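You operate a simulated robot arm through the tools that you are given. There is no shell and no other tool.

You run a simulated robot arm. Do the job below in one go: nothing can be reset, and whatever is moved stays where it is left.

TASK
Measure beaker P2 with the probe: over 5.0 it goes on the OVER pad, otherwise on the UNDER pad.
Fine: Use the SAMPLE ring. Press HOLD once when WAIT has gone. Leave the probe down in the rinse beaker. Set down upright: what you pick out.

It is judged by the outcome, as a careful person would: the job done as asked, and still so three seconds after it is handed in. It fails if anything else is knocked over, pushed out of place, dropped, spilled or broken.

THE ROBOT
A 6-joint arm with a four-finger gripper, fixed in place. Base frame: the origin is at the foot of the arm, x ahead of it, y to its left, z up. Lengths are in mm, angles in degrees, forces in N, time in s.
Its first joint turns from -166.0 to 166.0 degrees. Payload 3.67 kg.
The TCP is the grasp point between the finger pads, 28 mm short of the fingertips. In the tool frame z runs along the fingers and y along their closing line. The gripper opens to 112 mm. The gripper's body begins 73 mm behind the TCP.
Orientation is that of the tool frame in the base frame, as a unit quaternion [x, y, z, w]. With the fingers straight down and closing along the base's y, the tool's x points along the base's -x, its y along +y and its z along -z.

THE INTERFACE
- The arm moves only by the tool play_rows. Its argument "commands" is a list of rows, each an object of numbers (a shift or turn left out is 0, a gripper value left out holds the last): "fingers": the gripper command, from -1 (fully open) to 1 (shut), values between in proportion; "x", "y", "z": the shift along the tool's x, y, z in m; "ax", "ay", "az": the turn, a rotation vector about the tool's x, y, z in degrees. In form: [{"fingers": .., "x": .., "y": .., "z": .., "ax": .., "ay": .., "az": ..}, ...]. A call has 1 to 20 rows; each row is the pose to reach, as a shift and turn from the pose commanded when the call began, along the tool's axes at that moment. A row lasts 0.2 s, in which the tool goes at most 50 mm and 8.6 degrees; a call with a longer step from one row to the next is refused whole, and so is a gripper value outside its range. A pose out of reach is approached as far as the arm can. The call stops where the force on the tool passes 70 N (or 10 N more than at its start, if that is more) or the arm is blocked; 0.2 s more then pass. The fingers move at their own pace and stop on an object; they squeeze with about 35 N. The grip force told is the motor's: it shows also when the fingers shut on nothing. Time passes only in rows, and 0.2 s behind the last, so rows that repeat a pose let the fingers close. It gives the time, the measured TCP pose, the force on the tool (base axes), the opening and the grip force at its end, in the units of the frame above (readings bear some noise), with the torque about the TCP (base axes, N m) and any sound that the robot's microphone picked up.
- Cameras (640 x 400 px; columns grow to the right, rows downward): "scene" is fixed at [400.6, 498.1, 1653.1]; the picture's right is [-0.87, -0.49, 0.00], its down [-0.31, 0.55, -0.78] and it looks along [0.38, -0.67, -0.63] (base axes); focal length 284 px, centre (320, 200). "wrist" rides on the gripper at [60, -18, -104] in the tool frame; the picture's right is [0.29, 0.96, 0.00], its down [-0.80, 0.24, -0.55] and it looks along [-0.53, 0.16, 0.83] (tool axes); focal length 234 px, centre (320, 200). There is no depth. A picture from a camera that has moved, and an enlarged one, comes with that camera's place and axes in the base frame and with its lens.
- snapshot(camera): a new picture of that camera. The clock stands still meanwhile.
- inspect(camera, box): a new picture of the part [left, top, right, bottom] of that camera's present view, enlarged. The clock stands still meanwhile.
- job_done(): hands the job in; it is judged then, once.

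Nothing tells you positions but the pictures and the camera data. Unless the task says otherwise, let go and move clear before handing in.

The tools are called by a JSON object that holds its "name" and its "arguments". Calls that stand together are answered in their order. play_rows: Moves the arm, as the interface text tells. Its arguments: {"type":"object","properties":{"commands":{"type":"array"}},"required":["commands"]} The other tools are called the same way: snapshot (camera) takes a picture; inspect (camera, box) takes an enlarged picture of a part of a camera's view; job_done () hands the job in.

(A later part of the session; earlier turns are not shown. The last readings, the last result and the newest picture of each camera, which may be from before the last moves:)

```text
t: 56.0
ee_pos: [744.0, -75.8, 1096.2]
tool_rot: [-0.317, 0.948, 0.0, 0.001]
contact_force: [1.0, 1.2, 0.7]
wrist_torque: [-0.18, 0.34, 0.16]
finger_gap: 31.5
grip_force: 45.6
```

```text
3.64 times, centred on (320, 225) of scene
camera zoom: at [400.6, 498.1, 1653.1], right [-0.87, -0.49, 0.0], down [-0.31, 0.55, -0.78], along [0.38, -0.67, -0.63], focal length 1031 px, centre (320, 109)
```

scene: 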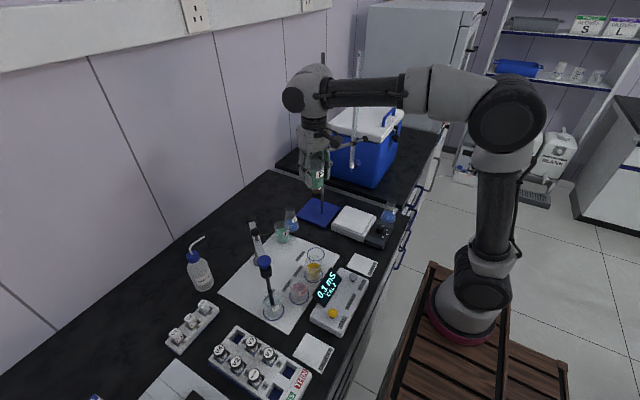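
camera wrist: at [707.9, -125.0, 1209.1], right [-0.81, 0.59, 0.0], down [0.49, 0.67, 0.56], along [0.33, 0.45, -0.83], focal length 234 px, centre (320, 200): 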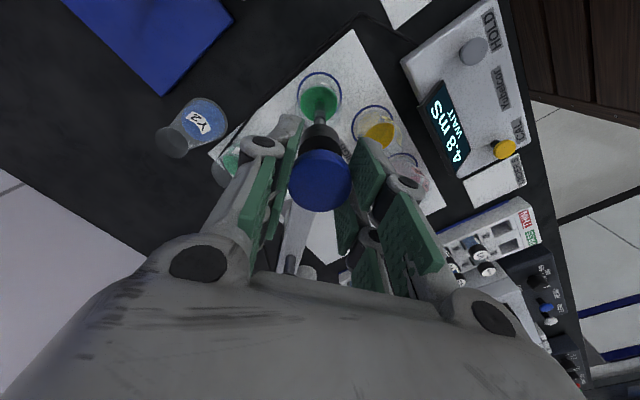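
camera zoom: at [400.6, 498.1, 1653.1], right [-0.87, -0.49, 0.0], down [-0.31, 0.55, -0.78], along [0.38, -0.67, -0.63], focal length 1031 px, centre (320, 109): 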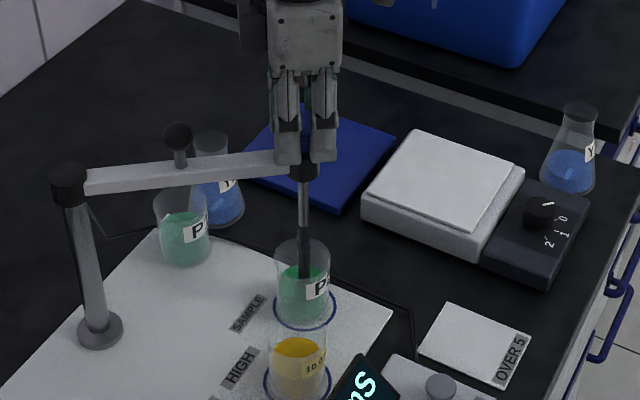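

Reading 6.8 mS, still WAIT. I'll release the cap gently and check that the probe stays down.

{"name": "play_rows", "arguments": {"commands": [{"fingers": 0.4}, {"fingers": 0.2}, {"fingers": 0.0}, {"fingers": -0.2}, {"fingers": -0.2}]}}

{"name": "inspect", "arguments": {"camera": "wrist", "box": [260, 60, 500, 220]}}

{"name": "inspect", "arguments": {"camera": "scene", "box": [280, 180, 380, 310]}}

```text
t: 57.2
ee_pos: [743.4, -74.8, 1096.5]
tool_rot: [-0.316, 0.949, 0.001, 0.001]
contact_force: [-0.2, 0.5, -0.4]
wrist_torque: [-0.01, 0.01, -0.01]
finger_gap: 67.0
grip_force: 0.1
```

```text
2.50 times, centred on (380, 140) of wrist
camera zoom: at [707.8, -125.0, 1200.2], right [-0.81, 0.59, 0.0], down [0.49, 0.67, 0.56], along [0.33, 0.45, -0.83], focal length 585 px, centre (170, 350)
```

zoom: 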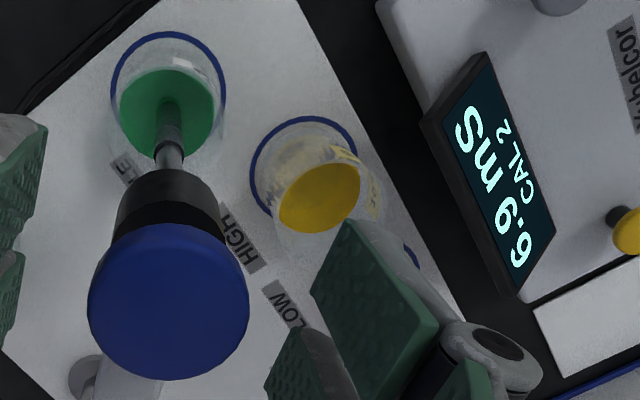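

```text
3.08 times, centred on (330, 245) of scene
camera zoom: at [400.6, 498.1, 1653.1], right [-0.87, -0.49, 0.0], down [-0.31, 0.55, -0.78], along [0.38, -0.67, -0.63], focal length 872 px, centre (289, 62)
```

zoom: 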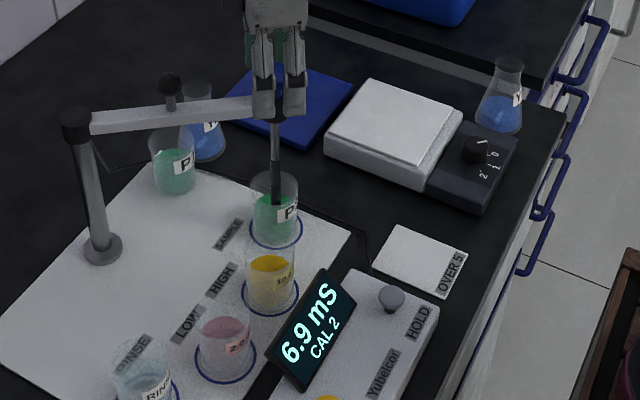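

WAIT has gone and the meter reads 6.9 mS. I'll rise off the cap, go above the HOLD button with closed fingers, and check its position.

{"name": "play_rows", "arguments": {"commands": [{"fingers": -0.2, "z": -0.02}, {"z": -0.05}, {"z": -0.085}, {"z": -0.104}, {"fingers": 0.5, "x": 0.0201, "y": 0.0291, "z": -0.104, "az": 7.4}, {"fingers": 1, "x": 0.0402, "y": 0.0582, "z": -0.104, "az": 14.8}, {"x": 0.0604, "y": 0.0874, "z": -0.104, "az": 22.2}, {"x": 0.0805, "y": 0.1165, "z": -0.104, "az": 29.6}, {"x": 0.1006, "y": 0.1456, "z": -0.104, "az": 37}, {"x": 0.1006, "y": 0.1456, "z": -0.104, "az": 37}]}}

{"name": "snapshot", "arguments": {"camera": "wrist"}}

{"name": "snapshot", "arguments": {"camera": "scene"}}

```text
t: 59.4
ee_pos: [575.7, -20.1, 1199.8]
tool_rot: [0.001, 1.0, 0.001, 0.0]
contact_force: [-0.4, 0.4, 0.5]
wrist_torque: [-0.02, 0.02, 0.01]
finger_gap: 0.1
grip_force: 34.9
```

```text
taken
camera wrist: at [516.9, -36.9, 1303.6], right [-0.29, 0.96, 0.0], down [0.8, 0.24, 0.55], along [0.53, 0.16, -0.83], focal length 234 px, centre (320, 200)
```

wrist: 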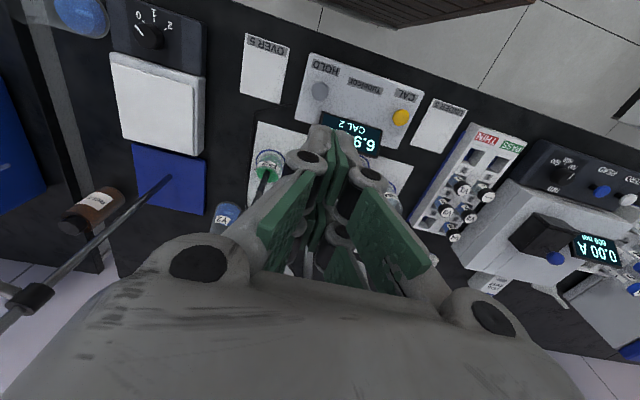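

```text
taken
```

scene: 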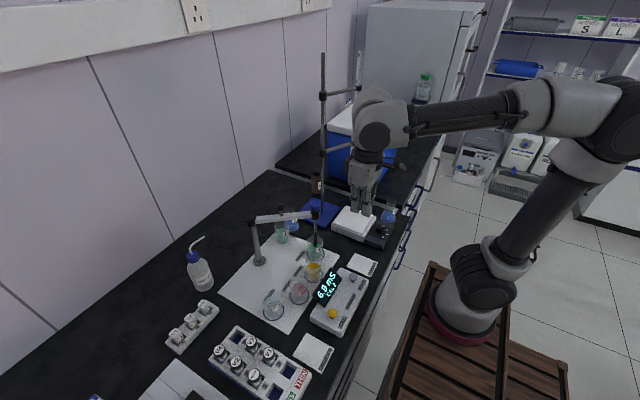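

{"name": "inspect", "arguments": {"camera": "wrist", "box": [270, 40, 430, 160]}}

{"name": "inspect", "arguments": {"camera": "scene", "box": [320, 240, 380, 320]}}

```text
3.33 times, centred on (350, 100) of wrist
camera zoom: at [516.9, -36.9, 1303.6], right [-0.29, 0.96, 0.0], down [0.8, 0.24, 0.55], along [0.53, 0.16, -0.83], focal length 781 px, centre (220, 533)
```

zoom: 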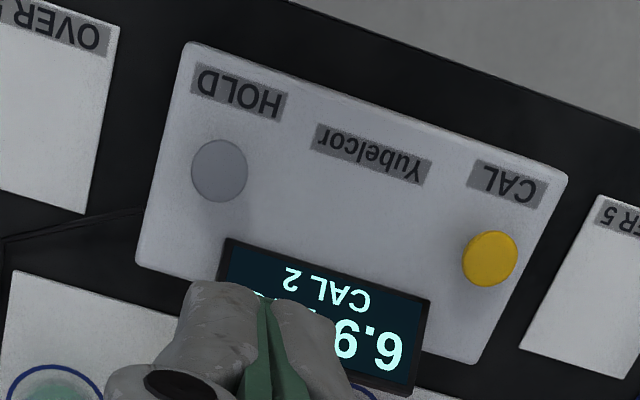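

```text
5.00 times, centred on (350, 280) of scene
camera zoom: at [400.6, 498.1, 1653.1], right [-0.87, -0.49, 0.0], down [-0.31, 0.55, -0.78], along [0.38, -0.67, -0.63], focal length 1417 px, centre (170, -200)
```

zoom: 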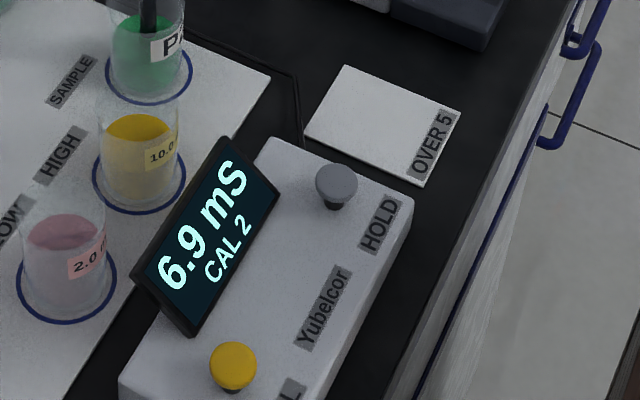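

The HOLD button's top is at (575.5,-19,907), almost directly below. I'll descend to just above it.

{"name": "play_rows", "arguments": {"commands": [{"fingers": 1, "y": 0.001, "z": 0.035}, {"y": 0.001, "z": 0.07}, {"y": 0.001, "z": 0.105}, {"y": 0.001, "z": 0.14}, {"y": 0.001, "z": 0.175}, {"y": 0.001, "z": 0.21}, {"y": 0.001, "z": 0.235}, {"y": 0.001, "z": 0.25}, {"y": 0.001, "z": 0.25}]}}

{"name": "inspect", "arguments": {"camera": "scene", "box": [300, 200, 400, 320]}}

{"name": "snapshot", "arguments": {"camera": "wrist"}}

```text
t: 61.4
ee_pos: [575.8, -18.7, 950.8]
tool_rot: [0.001, 1.0, 0.001, 0.0]
contact_force: [-0.4, -0.2, 0.7]
wrist_torque: [-0.01, 0.02, 0.04]
finger_gap: 0.0
grip_force: 35.2
```

```text
3.33 times, centred on (350, 260) of scene
camera zoom: at [400.6, 498.1, 1653.1], right [-0.87, -0.49, 0.0], down [-0.31, 0.55, -0.78], along [0.38, -0.67, -0.63], focal length 945 px, centre (220, 0)
```

zoom: 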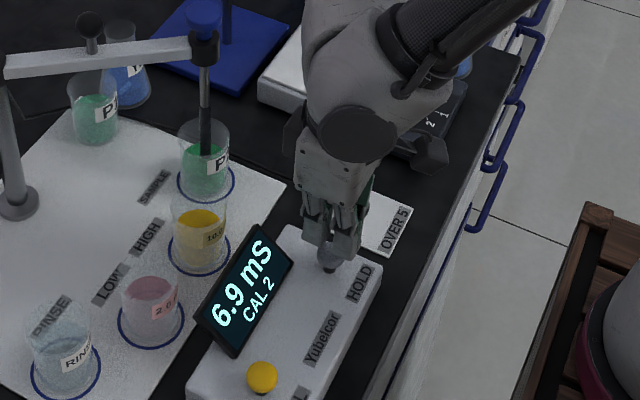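

```text
taken
camera wrist: at [517.0, -35.4, 1054.0], right [-0.29, 0.96, 0.0], down [0.8, 0.24, 0.55], along [0.53, 0.16, -0.83], focal length 234 px, centre (320, 200)
```

wrist: 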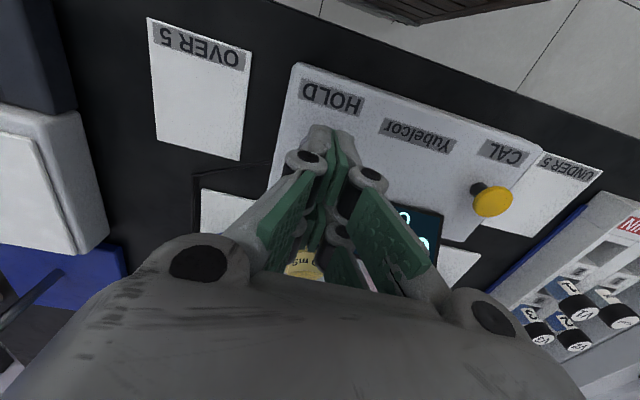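

{"name": "play_rows", "arguments": {"commands": [{"fingers": 1, "z": 0.005}, {"z": 0.01}, {"z": 0.013}, {"z": 0.013}]}}

{"name": "inspect", "arguments": {"camera": "scene", "box": [320, 240, 380, 320]}}

```text
t: 62.4
ee_pos: [575.6, -17.6, 937.7]
tool_rot: [0.0, 1.0, 0.001, 0.001]
contact_force: [-0.8, -0.4, -0.1]
wrist_torque: [-0.05, 0.02, -0.02]
finger_gap: 0.1
grip_force: 34.7
```

```text
5.00 times, centred on (350, 280) of scene
camera zoom: at [400.6, 498.1, 1653.1], right [-0.87, -0.49, 0.0], down [-0.31, 0.55, -0.78], along [0.38, -0.67, -0.63], focal length 1417 px, centre (170, -200)
```

zoom: 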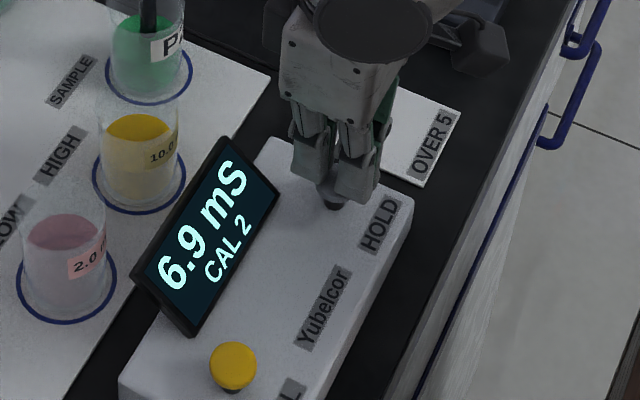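

{"name": "play_rows", "arguments": {"commands": [{"fingers": 1, "z": 0.001}, {"z": 0.002}, {"z": 0.003}, {"z": 0.004}]}}

{"name": "inspect", "arguments": {"camera": "scene", "box": [320, 240, 380, 320]}}

```text
t: 63.4
ee_pos: [575.9, -18.1, 933.8]
tool_rot: [0.0, 1.0, 0.001, -0.001]
contact_force: [-0.8, -0.4, 1.4]
wrist_torque: [-0.06, -0.03, -0.01]
finger_gap: 6.1
grip_force: 35.8
```

```text
5.00 times, centred on (350, 280) of scene
camera zoom: at [400.6, 498.1, 1653.1], right [-0.87, -0.49, 0.0], down [-0.31, 0.55, -0.78], along [0.38, -0.67, -0.63], focal length 1417 px, centre (170, -200)
```

zoom: 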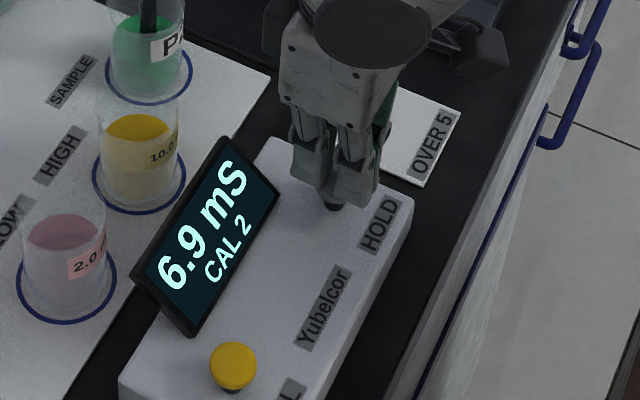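

The button's rounded top is spreading the closed fingertips, and HOLD hasn't registered. I'll back off and shift 5 mm so one fingertip sits squarely on the button.

{"name": "play_rows", "arguments": {"commands": [{"fingers": 1, "z": -0.005}, {"z": -0.012}, {"z": -0.018}, {"y": -0.005, "z": -0.018}, {"y": -0.005, "z": -0.018}]}}

{"name": "inspect", "arguments": {"camera": "scene", "box": [330, 220, 380, 300]}}

{"name": "inspect", "arguments": {"camera": "wrist", "box": [260, 100, 400, 240]}}

```text
t: 64.6
ee_pos: [575.5, -23.2, 952.3]
tool_rot: [0.0, 1.0, 0.001, 0.0]
contact_force: [0.0, 0.4, 0.0]
wrist_torque: [0.0, 0.0, -0.04]
finger_gap: 0.0
grip_force: 35.8
```

```text
5.00 times, centred on (355, 260) of scene
camera zoom: at [400.6, 498.1, 1653.1], right [-0.87, -0.49, 0.0], down [-0.31, 0.55, -0.78], along [0.38, -0.67, -0.63], focal length 1417 px, centre (145, -100)
```

zoom: 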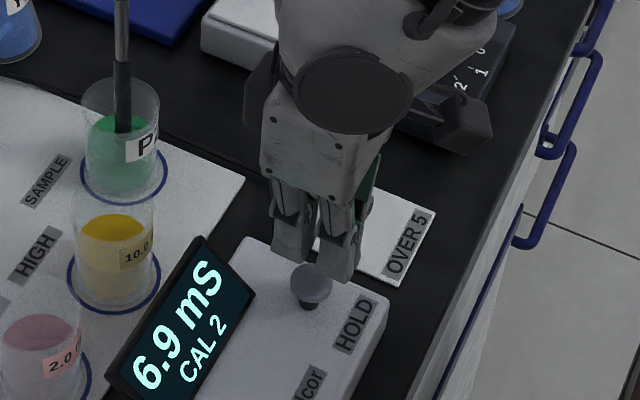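

```text
2.86 times, centred on (330, 170) of wrist
camera zoom: at [516.8, -40.4, 1055.7], right [-0.29, 0.96, 0.0], down [0.8, 0.24, 0.55], along [0.53, 0.16, -0.83], focal length 669 px, centre (291, 286)
```

zoom: 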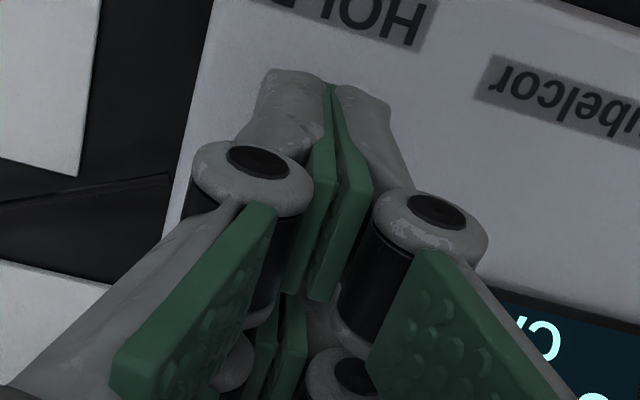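

{"name": "play_rows", "arguments": {"commands": [{"fingers": 1, "z": 0.008}, {"z": 0.013}, {"z": 0.016}, {"z": 0.018}, {"z": 0.019}]}}

{"name": "inspect", "arguments": {"camera": "scene", "box": [320, 240, 380, 320]}}

{"name": "inspect", "arguments": {"camera": "wrist", "box": [260, 100, 400, 240]}}

```text
t: 65.8
ee_pos: [575.6, -22.6, 932.6]
tool_rot: [0.001, 1.0, 0.002, 0.0]
contact_force: [-0.6, 0.9, 0.3]
wrist_torque: [0.02, -0.01, 0.01]
finger_gap: 5.7
grip_force: 35.4
```

```text
5.00 times, centred on (350, 280) of scene
camera zoom: at [400.6, 498.1, 1653.1], right [-0.87, -0.49, 0.0], down [-0.31, 0.55, -0.78], along [0.38, -0.67, -0.63], focal length 1417 px, centre (170, -200)
```

zoom: 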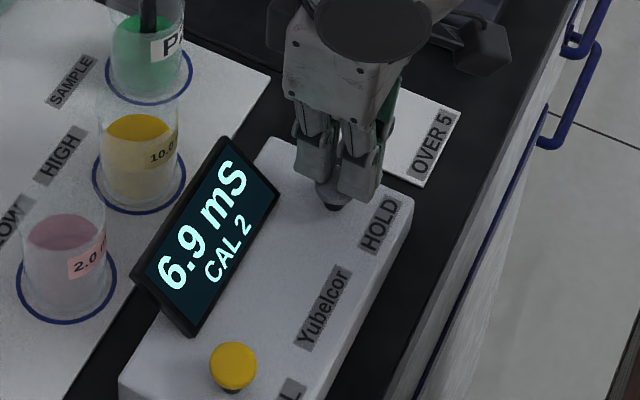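

```text
2.86 times, centred on (330, 170) of wrist
camera zoom: at [517.0, -40.2, 1036.0], right [-0.29, 0.96, 0.0], down [0.8, 0.24, 0.55], along [0.53, 0.16, -0.83], focal length 669 px, centre (291, 286)
```

zoom: 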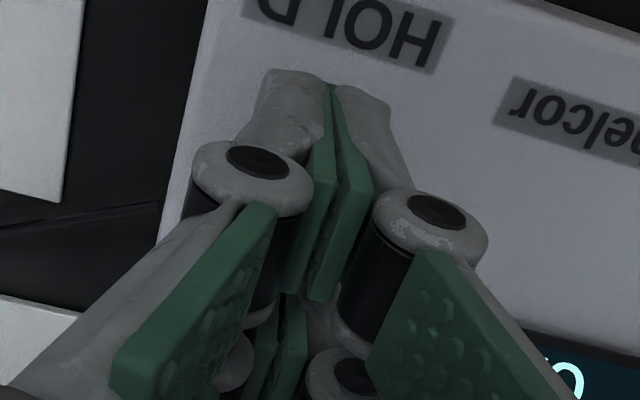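

{"name": "play_rows", "arguments": {"commands": [{"fingers": 1, "z": 0.001}, {"z": 0.002}, {"z": 0.002}]}}

{"name": "inspect", "arguments": {"camera": "scene", "box": [320, 240, 380, 320]}}

```text
t: 66.6
ee_pos: [575.3, -22.8, 930.9]
tool_rot: [0.0, 1.0, 0.001, 0.0]
contact_force: [0.2, 0.6, 2.0]
wrist_torque: [-0.03, -0.02, -0.03]
finger_gap: 6.3
grip_force: 36.0
```

```text
5.00 times, centred on (350, 280) of scene
camera zoom: at [400.6, 498.1, 1653.1], right [-0.87, -0.49, 0.0], down [-0.31, 0.55, -0.78], along [0.38, -0.67, -0.63], focal length 1417 px, centre (170, -200)
```

zoom: 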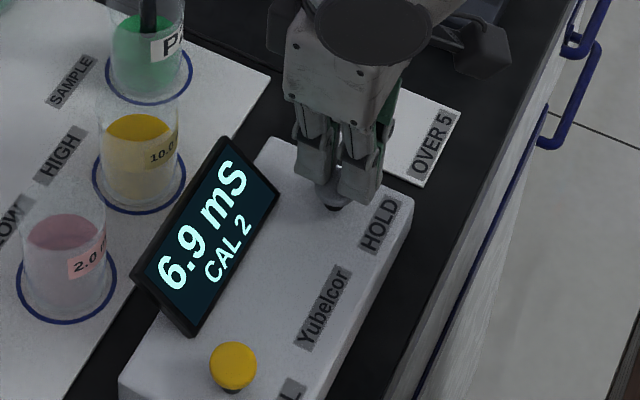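

{"name": "play_rows", "arguments": {"commands": [{"fingers": 1, "z": 0.001}, {"z": 0.002}, {"z": 0.002}]}}

{"name": "inspect", "arguments": {"camera": "scene", "box": [320, 240, 380, 320]}}

```text
t: 67.4
ee_pos: [575.8, -22.7, 928.1]
tool_rot: [0.0, 1.0, 0.001, 0.0]
contact_force: [-0.3, 0.2, 2.0]
wrist_torque: [0.01, 0.03, -0.02]
finger_gap: 5.9
grip_force: 36.1
```

```text
5.00 times, centred on (350, 280) of scene
camera zoom: at [400.6, 498.1, 1653.1], right [-0.87, -0.49, 0.0], down [-0.31, 0.55, -0.78], along [0.38, -0.67, -0.63], focal length 1417 px, centre (170, -200)
```

zoom: 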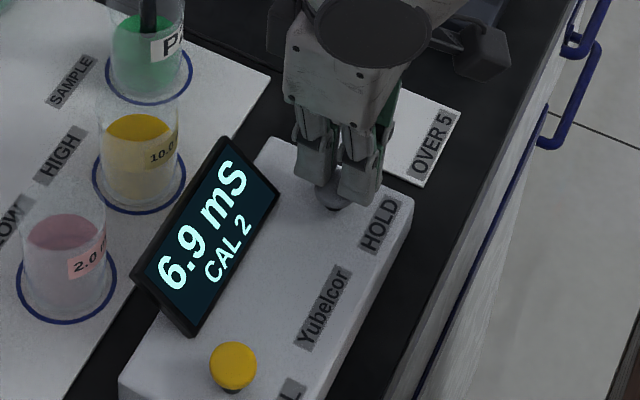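

The button is moving down with a light spring. I'll press a bit further.

{"name": "play_rows", "arguments": {"commands": [{"fingers": 1, "z": 0.001}, {"z": 0.001}]}}

{"name": "inspect", "arguments": {"camera": "scene", "box": [320, 240, 380, 320]}}

```text
t: 68.0
ee_pos: [575.7, -22.7, 927.7]
tool_rot: [-0.001, 1.0, 0.001, -0.001]
contact_force: [-0.6, -1.0, 1.0]
wrist_torque: [0.01, 0.03, 0.01]
finger_gap: 6.0
grip_force: 35.5
```

```text
5.00 times, centred on (350, 280) of scene
camera zoom: at [400.6, 498.1, 1653.1], right [-0.87, -0.49, 0.0], down [-0.31, 0.55, -0.78], along [0.38, -0.67, -0.63], focal length 1417 px, centre (170, -200)
```

zoom: 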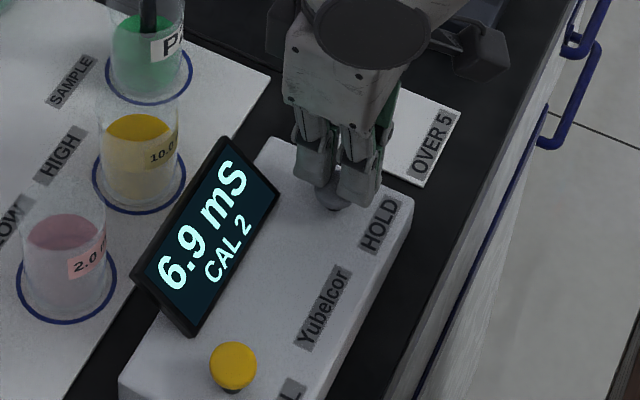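

{"name": "play_rows", "arguments": {"commands": [{"fingers": 1, "z": 0.001}, {"z": 0.001}]}}

{"name": "inspect", "arguments": {"camera": "scene", "box": [320, 240, 380, 320]}}

```text
t: 68.6
ee_pos: [576.4, -22.8, 926.3]
tool_rot: [0.001, 1.0, 0.001, 0.0]
contact_force: [-0.6, 0.5, 2.3]
wrist_torque: [0.0, 0.03, 0.0]
finger_gap: 5.9
grip_force: 35.1
```

```text
5.00 times, centred on (350, 280) of scene
camera zoom: at [400.6, 498.1, 1653.1], right [-0.87, -0.49, 0.0], down [-0.31, 0.55, -0.78], along [0.38, -0.67, -0.63], focal length 1417 px, centre (170, -200)
```

zoom: 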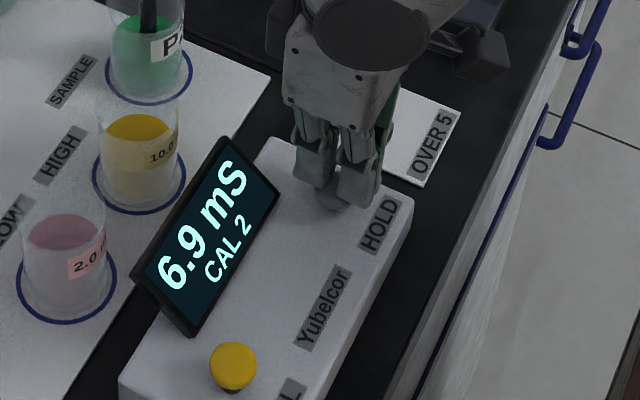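

{"name": "play_rows", "arguments": {"commands": [{"fingers": 1, "z": 0.001}, {"z": 0.001}]}}

{"name": "inspect", "arguments": {"camera": "scene", "box": [320, 240, 380, 320]}}

```text
t: 69.2
ee_pos: [575.8, -21.9, 924.9]
tool_rot: [0.0, 1.0, 0.001, 0.001]
contact_force: [-0.3, 0.7, 3.2]
wrist_torque: [0.05, -0.03, 0.03]
finger_gap: 5.9
grip_force: 36.0
```

```text
5.00 times, centred on (350, 280) of scene
camera zoom: at [400.6, 498.1, 1653.1], right [-0.87, -0.49, 0.0], down [-0.31, 0.55, -0.78], along [0.38, -0.67, -0.63], focal length 1417 px, centre (170, -200)
```

zoom: 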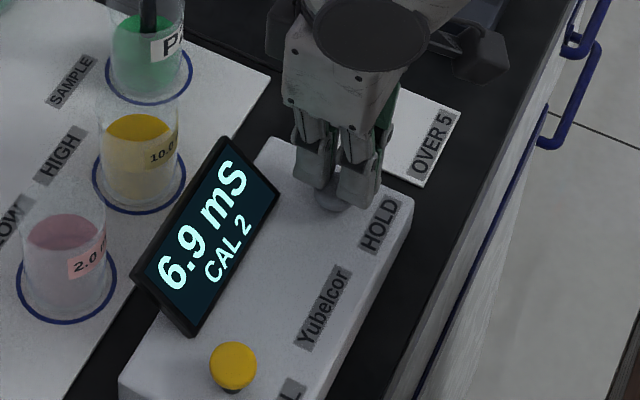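

{"name": "play_rows", "arguments": {"commands": [{"fingers": 1, "z": 0.001}, {"z": 0.001}]}}

{"name": "inspect", "arguments": {"camera": "scene", "box": [330, 250, 370, 300]}}

{"name": "inspect", "arguments": {"camera": "wrist", "box": [240, 80, 460, 260]}}

```text
t: 69.8
ee_pos: [575.9, -23.3, 925.1]
tool_rot: [0.0, 1.0, 0.001, 0.0]
contact_force: [1.4, 0.6, 2.5]
wrist_torque: [0.02, -0.05, -0.04]
finger_gap: 6.0
grip_force: 35.3
heard: click
```

```text
8.00 times, centred on (350, 275) of scene
camera zoom: at [400.6, 498.1, 1653.1], right [-0.87, -0.49, 0.0], down [-0.31, 0.55, -0.78], along [0.38, -0.67, -0.63], focal length 2268 px, centre (80, -400)
```

zoom: 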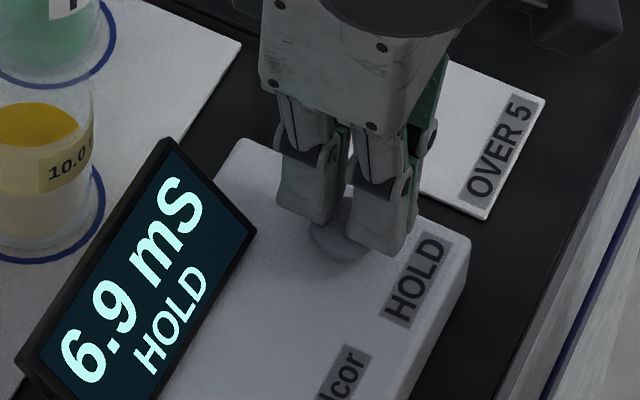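

```text
2.22 times, centred on (350, 170) of wrist
camera zoom: at [517.2, -40.3, 1028.4], right [-0.29, 0.96, 0.0], down [0.8, 0.24, 0.55], along [0.53, 0.16, -0.83], focal length 520 px, centre (253, 267)
```

zoom: 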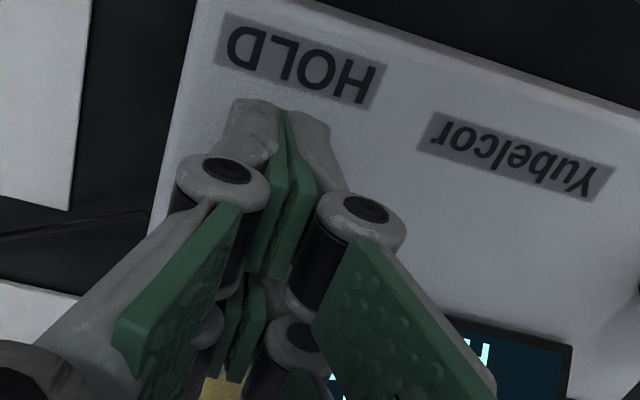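

Click heard; the display shows 6.9 mS HOLD, so it belongs on the OVER pad. I'll rise and return to the probe cap above P2.

{"name": "play_rows", "arguments": {"commands": [{"fingers": 1, "z": -0.01}, {"z": -0.04}, {"z": -0.08}, {"z": -0.12}, {"z": -0.16}, {"z": -0.2}, {"z": -0.24}, {"z": -0.276}, {"fingers": 0.5, "x": -0.028, "y": -0.0087, "z": -0.276, "az": -6.2}, {"fingers": 0, "x": -0.056, "y": -0.0173, "z": -0.276, "az": -12.4}, {"fingers": -0.2, "x": -0.084, "y": -0.026, "z": -0.276, "az": -18.6}, {"x": -0.112, "y": -0.0347, "z": -0.276, "az": -24.8}, {"x": -0.14, "y": -0.0433, "z": -0.276, "az": -31}, {"x": -0.168, "y": -0.052, "z": -0.276, "az": -37}, {"x": -0.168, "y": -0.052, "z": -0.276, "az": -37}]}}

{"name": "snapshot", "arguments": {"camera": "wrist"}}

{"name": "inspect", "arguments": {"camera": "wrist", "box": [260, 60, 380, 200]}}

{"name": "inspect", "arguments": {"camera": "scene", "box": [240, 180, 400, 310]}}

```text
t: 73.0
ee_pos: [743.0, -75.1, 1201.3]
tool_rot: [-0.317, 0.948, 0.0, 0.001]
contact_force: [0.6, -0.6, 0.4]
wrist_torque: [0.0, 0.0, 0.01]
finger_gap: 67.1
grip_force: 0.1
```

```text
taken
camera wrist: at [707.3, -125.0, 1304.5], right [-0.81, 0.59, 0.0], down [0.49, 0.67, 0.56], along [0.33, 0.45, -0.83], focal length 234 px, centre (320, 200)
```

wrist: 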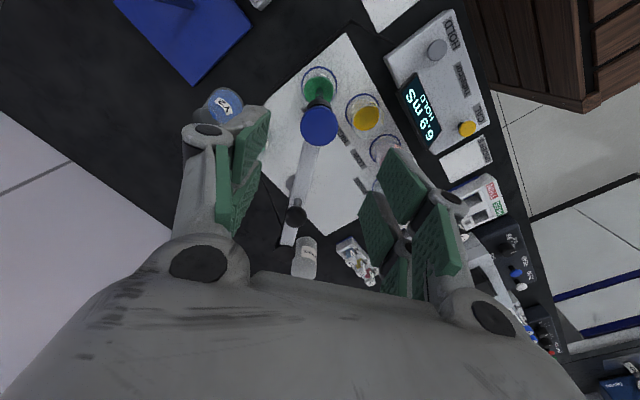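

```text
2.86 times, centred on (320, 130) of wrist
camera zoom: at [707.3, -125.0, 1304.5], right [-0.81, 0.59, 0.0], down [0.49, 0.67, 0.56], along [0.33, 0.45, -0.83], focal length 669 px, centre (320, 400)
```

zoom: 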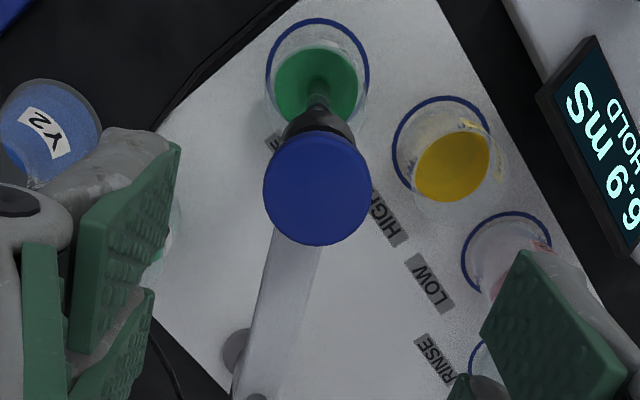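

```text
3.08 times, centred on (320, 245) of scene
camera zoom: at [400.6, 498.1, 1653.1], right [-0.87, -0.49, 0.0], down [-0.31, 0.55, -0.78], along [0.38, -0.67, -0.63], focal length 872 px, centre (320, 62)
```

zoom: 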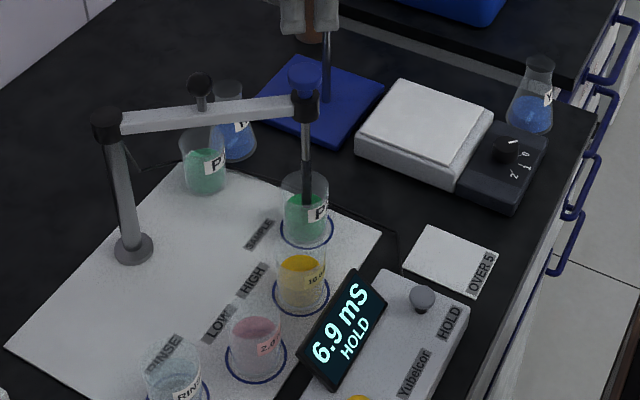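

{"name": "play_rows", "arguments": {"commands": [{"fingers": -0.2, "x": -0.0005, "y": -0.0006, "z": 0.03}, {"x": -0.0005, "y": -0.0006, "z": 0.06}, {"x": -0.0005, "y": -0.0006, "z": 0.085}, {"x": -0.0005, "y": -0.0006, "z": 0.1}, {"x": -0.0005, "y": -0.0006, "z": 0.11}, {"x": -0.0005, "y": -0.0006, "z": 0.113}, {"fingers": 0.1, "x": -0.0005, "y": -0.0006, "z": 0.113}, {"fingers": 0.4, "x": -0.0005, "y": -0.0006, "z": 0.113}, {"fingers": 0.7, "x": -0.0005, "y": -0.0006, "z": 0.113}, {"fingers": 0.7, "x": -0.0005, "y": -0.0006, "z": 0.113}, {"fingers": 0.7, "x": -0.0005, "y": -0.0006, "z": 0.113}]}}

{"name": "inspect", "arguments": {"camera": "wrist", "box": [240, 60, 400, 260]}}

{"name": "inspect", "arguments": {"camera": "scene", "box": [290, 180, 350, 280]}}

```text
t: 75.4
ee_pos: [744.3, -74.9, 1087.4]
tool_rot: [-0.317, 0.948, 0.001, 0.0]
contact_force: [-0.8, -0.6, -1.4]
wrist_torque: [0.05, 0.02, 0.07]
finger_gap: 30.9
grip_force: 44.7
```

```text
2.00 times, centred on (320, 160) of wrist
camera zoom: at [708.4, -125.4, 1190.9], right [-0.81, 0.59, 0.0], down [0.49, 0.67, 0.55], along [0.33, 0.45, -0.83], focal length 468 px, centre (320, 280)
```

zoom: 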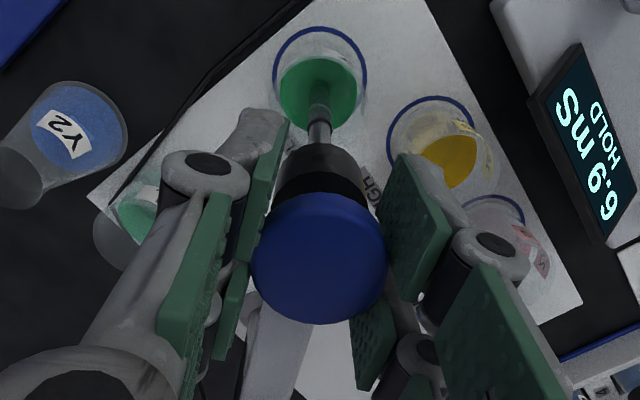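

```text
4.00 times, centred on (320, 230) of scene
camera zoom: at [400.6, 498.1, 1653.1], right [-0.87, -0.49, 0.0], down [-0.31, 0.55, -0.78], along [0.38, -0.67, -0.63], focal length 1134 px, centre (320, 80)
```

zoom: 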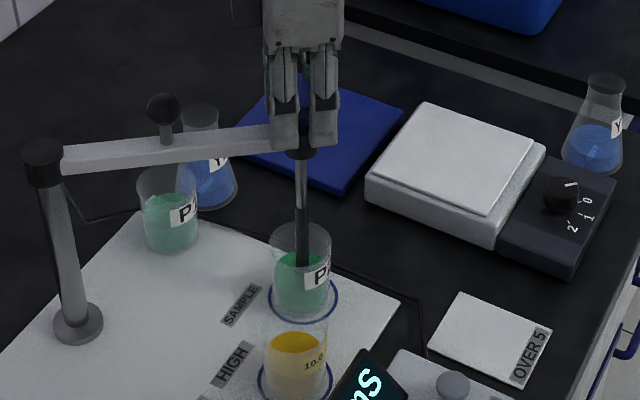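

The cap is gripped again. I'll lift the probe out of P2.

{"name": "play_rows", "arguments": {"commands": [{"fingers": 0.7, "z": -0.006}, {"z": -0.012}, {"z": -0.018}, {"z": -0.024}, {"z": -0.03}, {"z": -0.036}, {"z": -0.042}, {"z": -0.048}, {"z": -0.054}, {"z": -0.06}, {"z": -0.065}, {"z": -0.068}, {"z": -0.068}]}}

{"name": "inspect", "arguments": {"camera": "scene", "box": [280, 170, 360, 290]}}

{"name": "inspect", "arguments": {"camera": "wrist", "box": [240, 60, 400, 260]}}

```text
t: 78.2
ee_pos: [744.8, -75.8, 1155.5]
tool_rot: [-0.317, 0.948, 0.0, 0.0]
contact_force: [-1.6, -1.7, -1.7]
wrist_torque: [-0.2, 0.3, 0.06]
finger_gap: 30.9
grip_force: 45.2
```

```text
3.33 times, centred on (320, 230) of scene
camera zoom: at [400.6, 498.1, 1653.1], right [-0.87, -0.49, 0.0], down [-0.31, 0.55, -0.78], along [0.38, -0.67, -0.63], focal length 945 px, centre (320, 100)
```

zoom: 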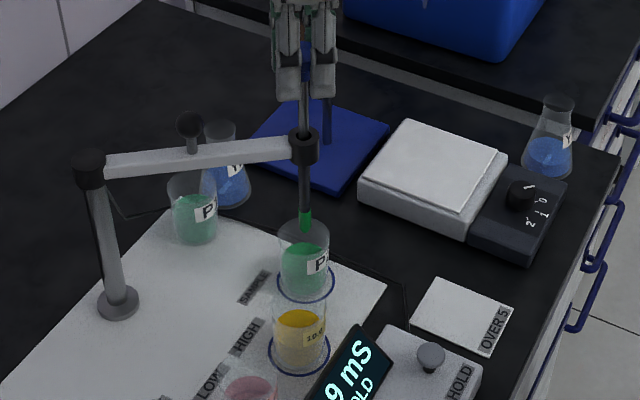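

```text
2.00 times, centred on (320, 160) of wrist
camera zoom: at [708.6, -125.6, 1259.1], right [-0.81, 0.59, 0.0], down [0.49, 0.67, 0.56], along [0.33, 0.45, -0.83], focal length 468 px, centre (320, 280)
```

zoom: 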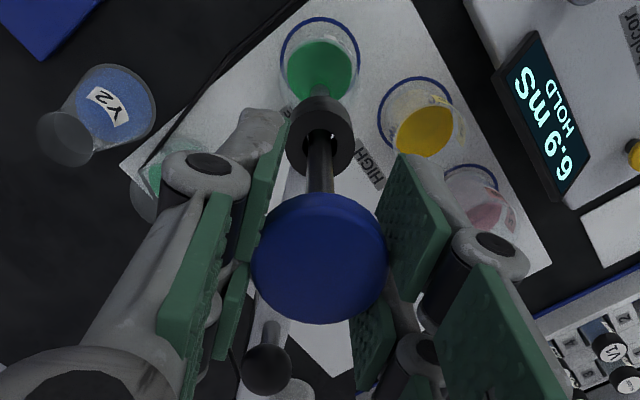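

{"name": "play_rows", "arguments": {"commands": [{"fingers": 0.7, "z": -0.002}, {"z": -0.004}, {"z": -0.006}, {"z": -0.008}]}}

{"name": "inspect", "arguments": {"camera": "scene", "box": [290, 190, 350, 290]}}

```text
t: 79.2
ee_pos: [744.5, -76.3, 1164.3]
tool_rot: [-0.317, 0.948, 0.002, 0.001]
contact_force: [-1.0, -0.7, -0.3]
wrist_torque: [0.25, -0.25, 0.0]
finger_gap: 31.4
grip_force: 45.1
```

```text
4.00 times, centred on (320, 240) of scene
camera zoom: at [400.6, 498.1, 1653.1], right [-0.87, -0.49, 0.0], down [-0.31, 0.55, -0.78], along [0.38, -0.67, -0.63], focal length 1134 px, centre (320, 40)
```

zoom: 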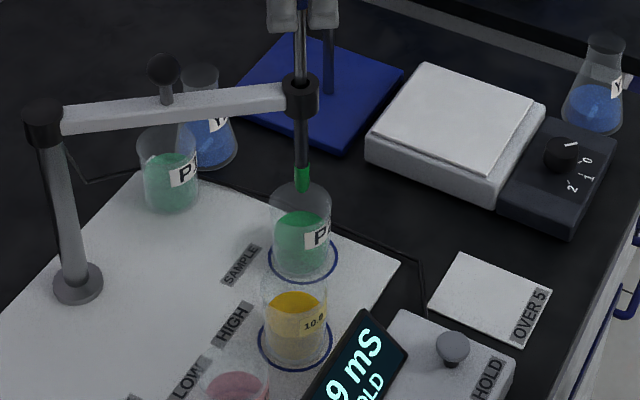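

The tip clears the rim by about 16 mm. I'll swing the probe back toward RINSE along the arc.

{"name": "play_rows", "arguments": {"commands": [{"fingers": 0.7, "x": -0.0001, "y": 0.0097, "az": 2.75}, {"x": -0.00032, "y": 0.01943, "az": 5.5}, {"x": -0.00251, "y": 0.03874, "az": 11}, {"x": -0.00653, "y": 0.05775, "az": 16.5}, {"x": -0.01236, "y": 0.07628, "az": 22}, {"x": -0.01993, "y": 0.09418, "az": 27.5}, {"x": -0.01993, "y": 0.09418, "az": 27.5}]}}

{"name": "inspect", "arguments": {"camera": "scene", "box": [230, 180, 370, 320]}}

```text
t: 80.8
ee_pos: [705.1, 13.2, 1163.3]
tool_rot: [-0.082, 0.997, 0.001, 0.0]
contact_force: [-8.3, -2.1, 1.9]
wrist_torque: [-0.02, 0.07, 0.06]
finger_gap: 31.0
grip_force: 44.6
```

```text
2.86 times, centred on (300, 250) of scene
camera zoom: at [400.6, 498.1, 1653.1], right [-0.87, -0.49, 0.0], down [-0.31, 0.55, -0.78], along [0.38, -0.67, -0.63], focal length 810 px, centre (377, 57)
```

zoom: 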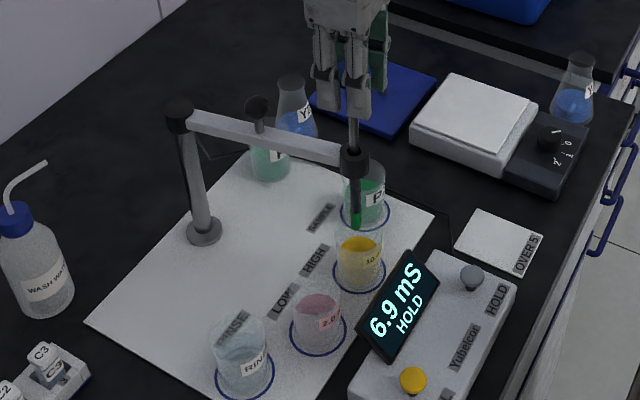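

{"name": "play_rows", "arguments": {"commands": [{"fingers": 0.7, "x": 0.0005, "y": 0.0097, "az": 2.75}, {"x": 0.0005, "y": 0.01943, "az": 5.5}, {"x": -0.0017, "y": 0.03874, "az": 11}, {"x": -0.0057, "y": 0.05775, "az": 16.5}, {"x": -0.01156, "y": 0.07628, "az": 22}, {"x": -0.01913, "y": 0.09418, "az": 27.5}, {"x": -0.02839, "y": 0.11126, "az": 33}, {"x": -0.03924, "y": 0.12738, "az": 38.5}, {"x": -0.03924, "y": 0.12738, "az": 38.5}]}}

{"name": "inspect", "arguments": {"camera": "scene", "box": [220, 190, 340, 330]}}

{"name": "snapshot", "arguments": {"camera": "wrist"}}

```text
t: 82.8
ee_pos: [722.4, 142.6, 1165.1]
tool_rot: [0.251, 0.968, -0.001, -0.001]
contact_force: [11.2, -6.2, -0.1]
wrist_torque: [-0.13, -0.01, -0.03]
finger_gap: 31.1
grip_force: 44.8
```

```text
2.86 times, centred on (280, 260) of scene
camera zoom: at [400.6, 498.1, 1653.1], right [-0.87, -0.49, 0.0], down [-0.31, 0.55, -0.78], along [0.38, -0.67, -0.63], focal length 810 px, centre (434, 29)
```

zoom: 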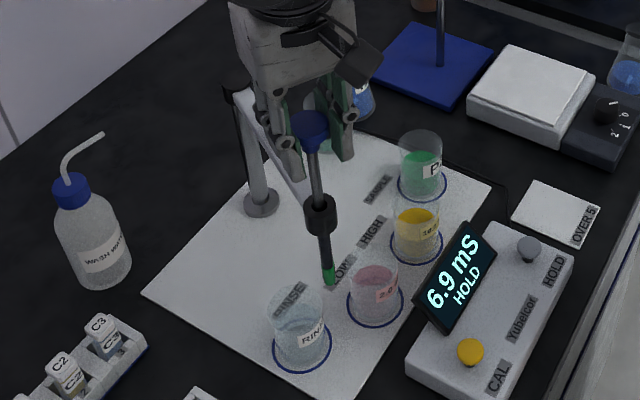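

```text
taken
camera wrist: at [662.5, 157.7, 1267.2], right [0.21, 0.98, 0.0], down [0.81, -0.18, 0.55], along [0.54, -0.12, -0.83], focal length 234 px, centre (320, 200)
```

wrist: 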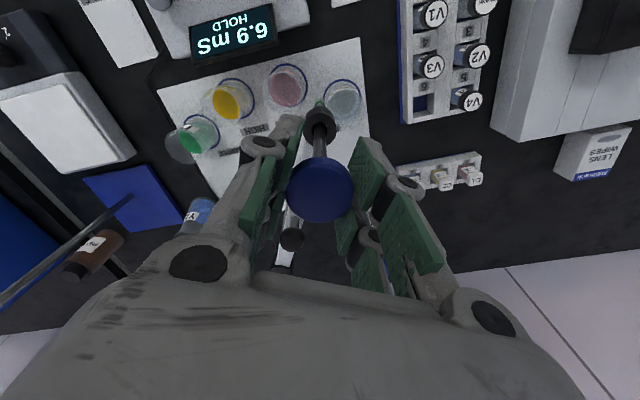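

{"name": "play_rows", "arguments": {"commands": [{"fingers": 0.7, "x": -0.001, "y": 0.0, "az": 0}, {"x": -0.001, "y": 0.0071, "az": 2}, {"x": -0.001, "y": 0.0141, "az": 4}, {"x": -0.00145, "y": 0.0212, "az": 6}, {"x": -0.002, "y": 0.0282, "az": 8}, {"x": -0.0036, "y": 0.0404, "az": 11.5}, {"x": -0.0036, "y": 0.0404, "az": 11.5}]}}

{"name": "inspect", "arguments": {"camera": "wrist", "box": [240, 60, 400, 260]}}

{"name": "inspect", "arguments": {"camera": "scene", "box": [230, 210, 320, 330]}}

```text
t: 84.4
ee_pos: [745.0, 177.3, 1164.5]
tool_rot: [0.347, 0.938, 0.0, 0.0]
contact_force: [0.9, 1.0, 0.0]
wrist_torque: [0.11, 0.02, 0.14]
finger_gap: 30.8
grip_force: 45.5
```

```text
2.00 times, centred on (320, 160) of wrist
camera zoom: at [688.8, 203.4, 1267.6], right [0.4, 0.91, 0.0], down [0.76, -0.34, 0.55], along [0.51, -0.22, -0.83], focal length 468 px, centre (320, 280)
```

zoom: 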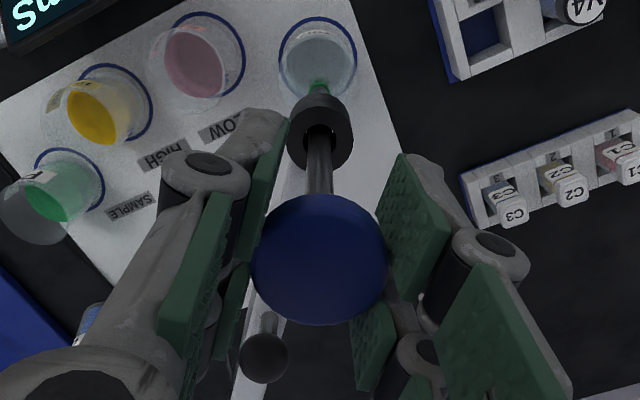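

```text
3.33 times, centred on (275, 270) of scene
camera zoom: at [400.6, 498.1, 1653.1], right [-0.87, -0.49, 0.0], down [-0.31, 0.55, -0.78], along [0.38, -0.67, -0.63], focal length 945 px, centre (470, -33)
```

zoom: 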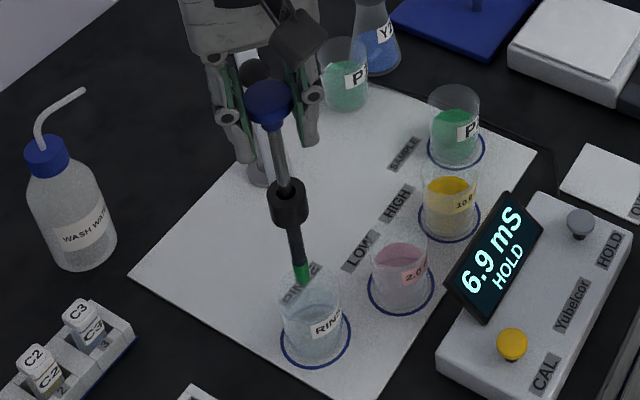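

The probe is back over the RINSE beaker. I'll lower it in.

{"name": "play_rows", "arguments": {"commands": [{"fingers": 0.7, "z": 0.005}, {"z": 0.01}, {"z": 0.015}, {"z": 0.02}, {"z": 0.025}, {"z": 0.03}, {"z": 0.035}, {"z": 0.035}]}}

{"name": "inspect", "arguments": {"camera": "scene", "box": [230, 210, 320, 330]}}

{"name": "inspect", "arguments": {"camera": "wrist", "box": [240, 60, 400, 260]}}

```text
t: 86.2
ee_pos: [745.5, 176.6, 1130.1]
tool_rot: [0.346, 0.938, 0.001, 0.0]
contact_force: [3.8, -3.1, -0.4]
wrist_torque: [0.06, -0.12, 0.23]
finger_gap: 30.9
grip_force: 44.6
```

```text
3.33 times, centred on (275, 270) of scene
camera zoom: at [400.6, 498.1, 1653.1], right [-0.87, -0.49, 0.0], down [-0.31, 0.55, -0.78], along [0.38, -0.67, -0.63], focal length 945 px, centre (470, -33)
```

zoom: 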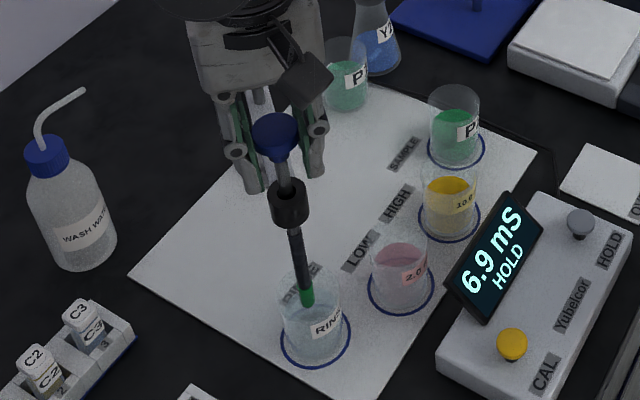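

```text
2.00 times, centred on (320, 160) of wrist
camera zoom: at [688.4, 203.0, 1233.0], right [0.4, 0.92, 0.0], down [0.76, -0.34, 0.55], along [0.51, -0.22, -0.83], focal length 468 px, centre (320, 280)
```

zoom: 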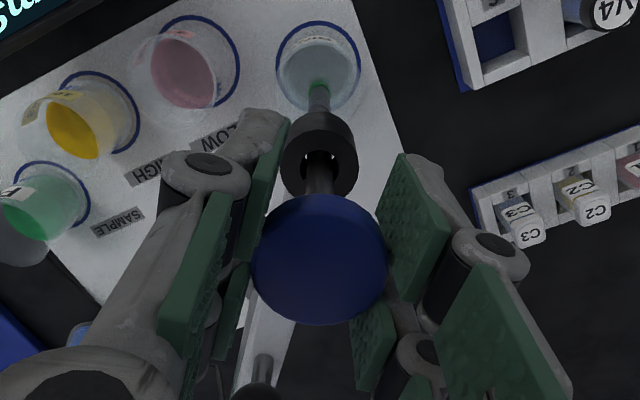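

{"name": "play_rows", "arguments": {"commands": [{"fingers": 0.7, "z": 0.005}, {"z": 0.01}, {"z": 0.015}, {"z": 0.02}, {"z": 0.025}, {"z": 0.03}, {"z": 0.034}, {"z": 0.037}, {"z": 0.039}, {"z": 0.041}, {"z": 0.041}]}}

{"name": "inspect", "arguments": {"camera": "scene", "box": [230, 210, 320, 330]}}

{"name": "inspect", "arguments": {"camera": "scene", "box": [245, 245, 295, 285]}}

```text
t: 88.6
ee_pos: [744.3, 177.7, 1087.8]
tool_rot: [0.346, 0.938, 0.0, 0.0]
contact_force: [6.3, -4.3, -1.2]
wrist_torque: [-0.14, -0.1, -0.07]
finger_gap: 30.9
grip_force: 45.4
```

```text
3.33 times, centred on (275, 270) of scene
camera zoom: at [400.6, 498.1, 1653.1], right [-0.87, -0.49, 0.0], down [-0.31, 0.55, -0.78], along [0.38, -0.67, -0.63], focal length 945 px, centre (470, -33)
```

zoom: 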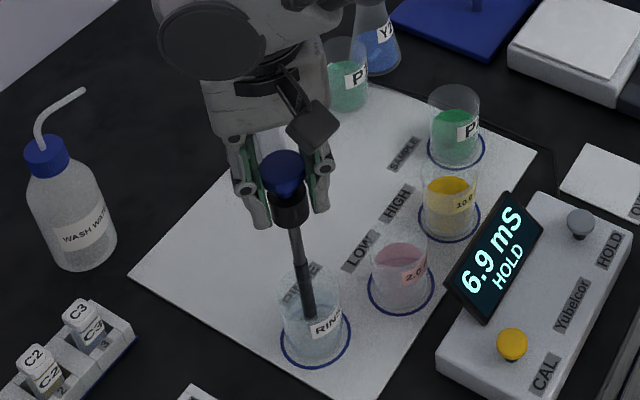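

```text
10.00 times, centred on (270, 265) of scene
camera zoom: at [400.6, 498.1, 1653.1], right [-0.87, -0.49, 0.0], down [-0.31, 0.55, -0.78], along [0.38, -0.67, -0.63], focal length 2835 px, centre (820, -450)
```

zoom: 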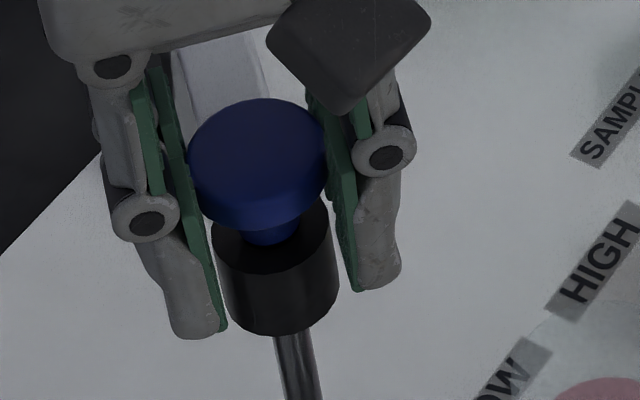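

The probe is down in the rinse beaker at its original height. I'll release it and rise.

{"name": "play_rows", "arguments": {"commands": [{"fingers": 0.7, "x": -0.0005, "z": 0.0005}, {"fingers": 0.4, "x": -0.0005, "z": 0.0005}, {"fingers": 0.2, "x": -0.0005, "z": 0.0005}, {"fingers": 0.0, "x": -0.0005, "z": 0.0005}, {"fingers": -0.2, "x": -0.0005, "z": 0.0005}, {"fingers": -0.2, "x": -0.0005, "z": 0.0005}, {"z": -0.03}, {"z": -0.07}, {"z": -0.11}, {"z": -0.115}]}}

{"name": "inspect", "arguments": {"camera": "scene", "box": [230, 210, 350, 330]}}

{"name": "snapshot", "arguments": {"camera": "wrist"}}

```text
t: 90.8
ee_pos: [744.6, 176.9, 1202.4]
tool_rot: [0.346, 0.938, 0.0, 0.0]
contact_force: [-0.2, 0.0, -0.4]
wrist_torque: [-0.02, 0.02, 0.0]
finger_gap: 67.0
grip_force: 0.1
```

```text
3.33 times, centred on (290, 270) of scene
camera zoom: at [400.6, 498.1, 1653.1], right [-0.87, -0.49, 0.0], down [-0.31, 0.55, -0.78], along [0.38, -0.67, -0.63], focal length 945 px, centre (420, -33)
```

zoom: 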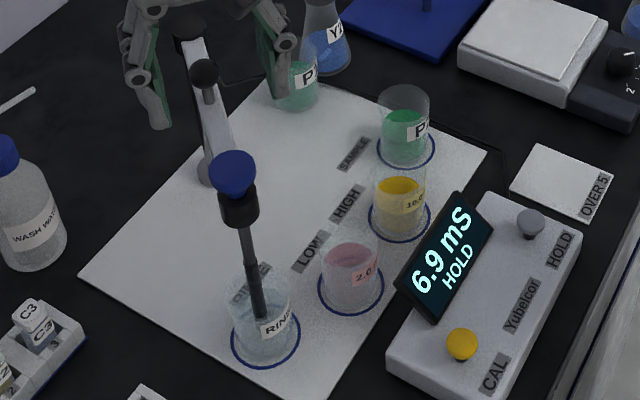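

```text
taken
camera wrist: at [687.8, 203.1, 1307.0], right [0.4, 0.92, 0.0], down [0.76, -0.34, 0.55], along [0.51, -0.22, -0.83], focal length 234 px, centre (320, 200)
```

wrist: 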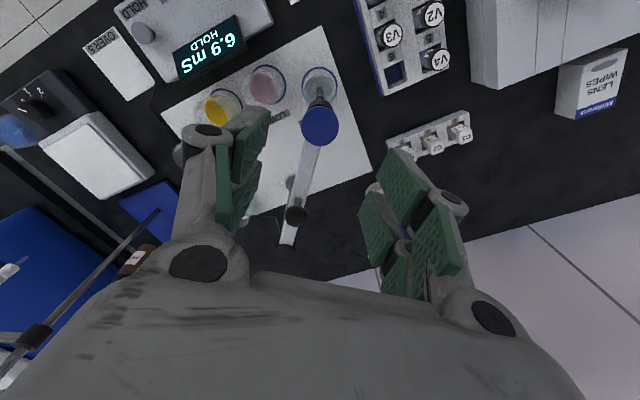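

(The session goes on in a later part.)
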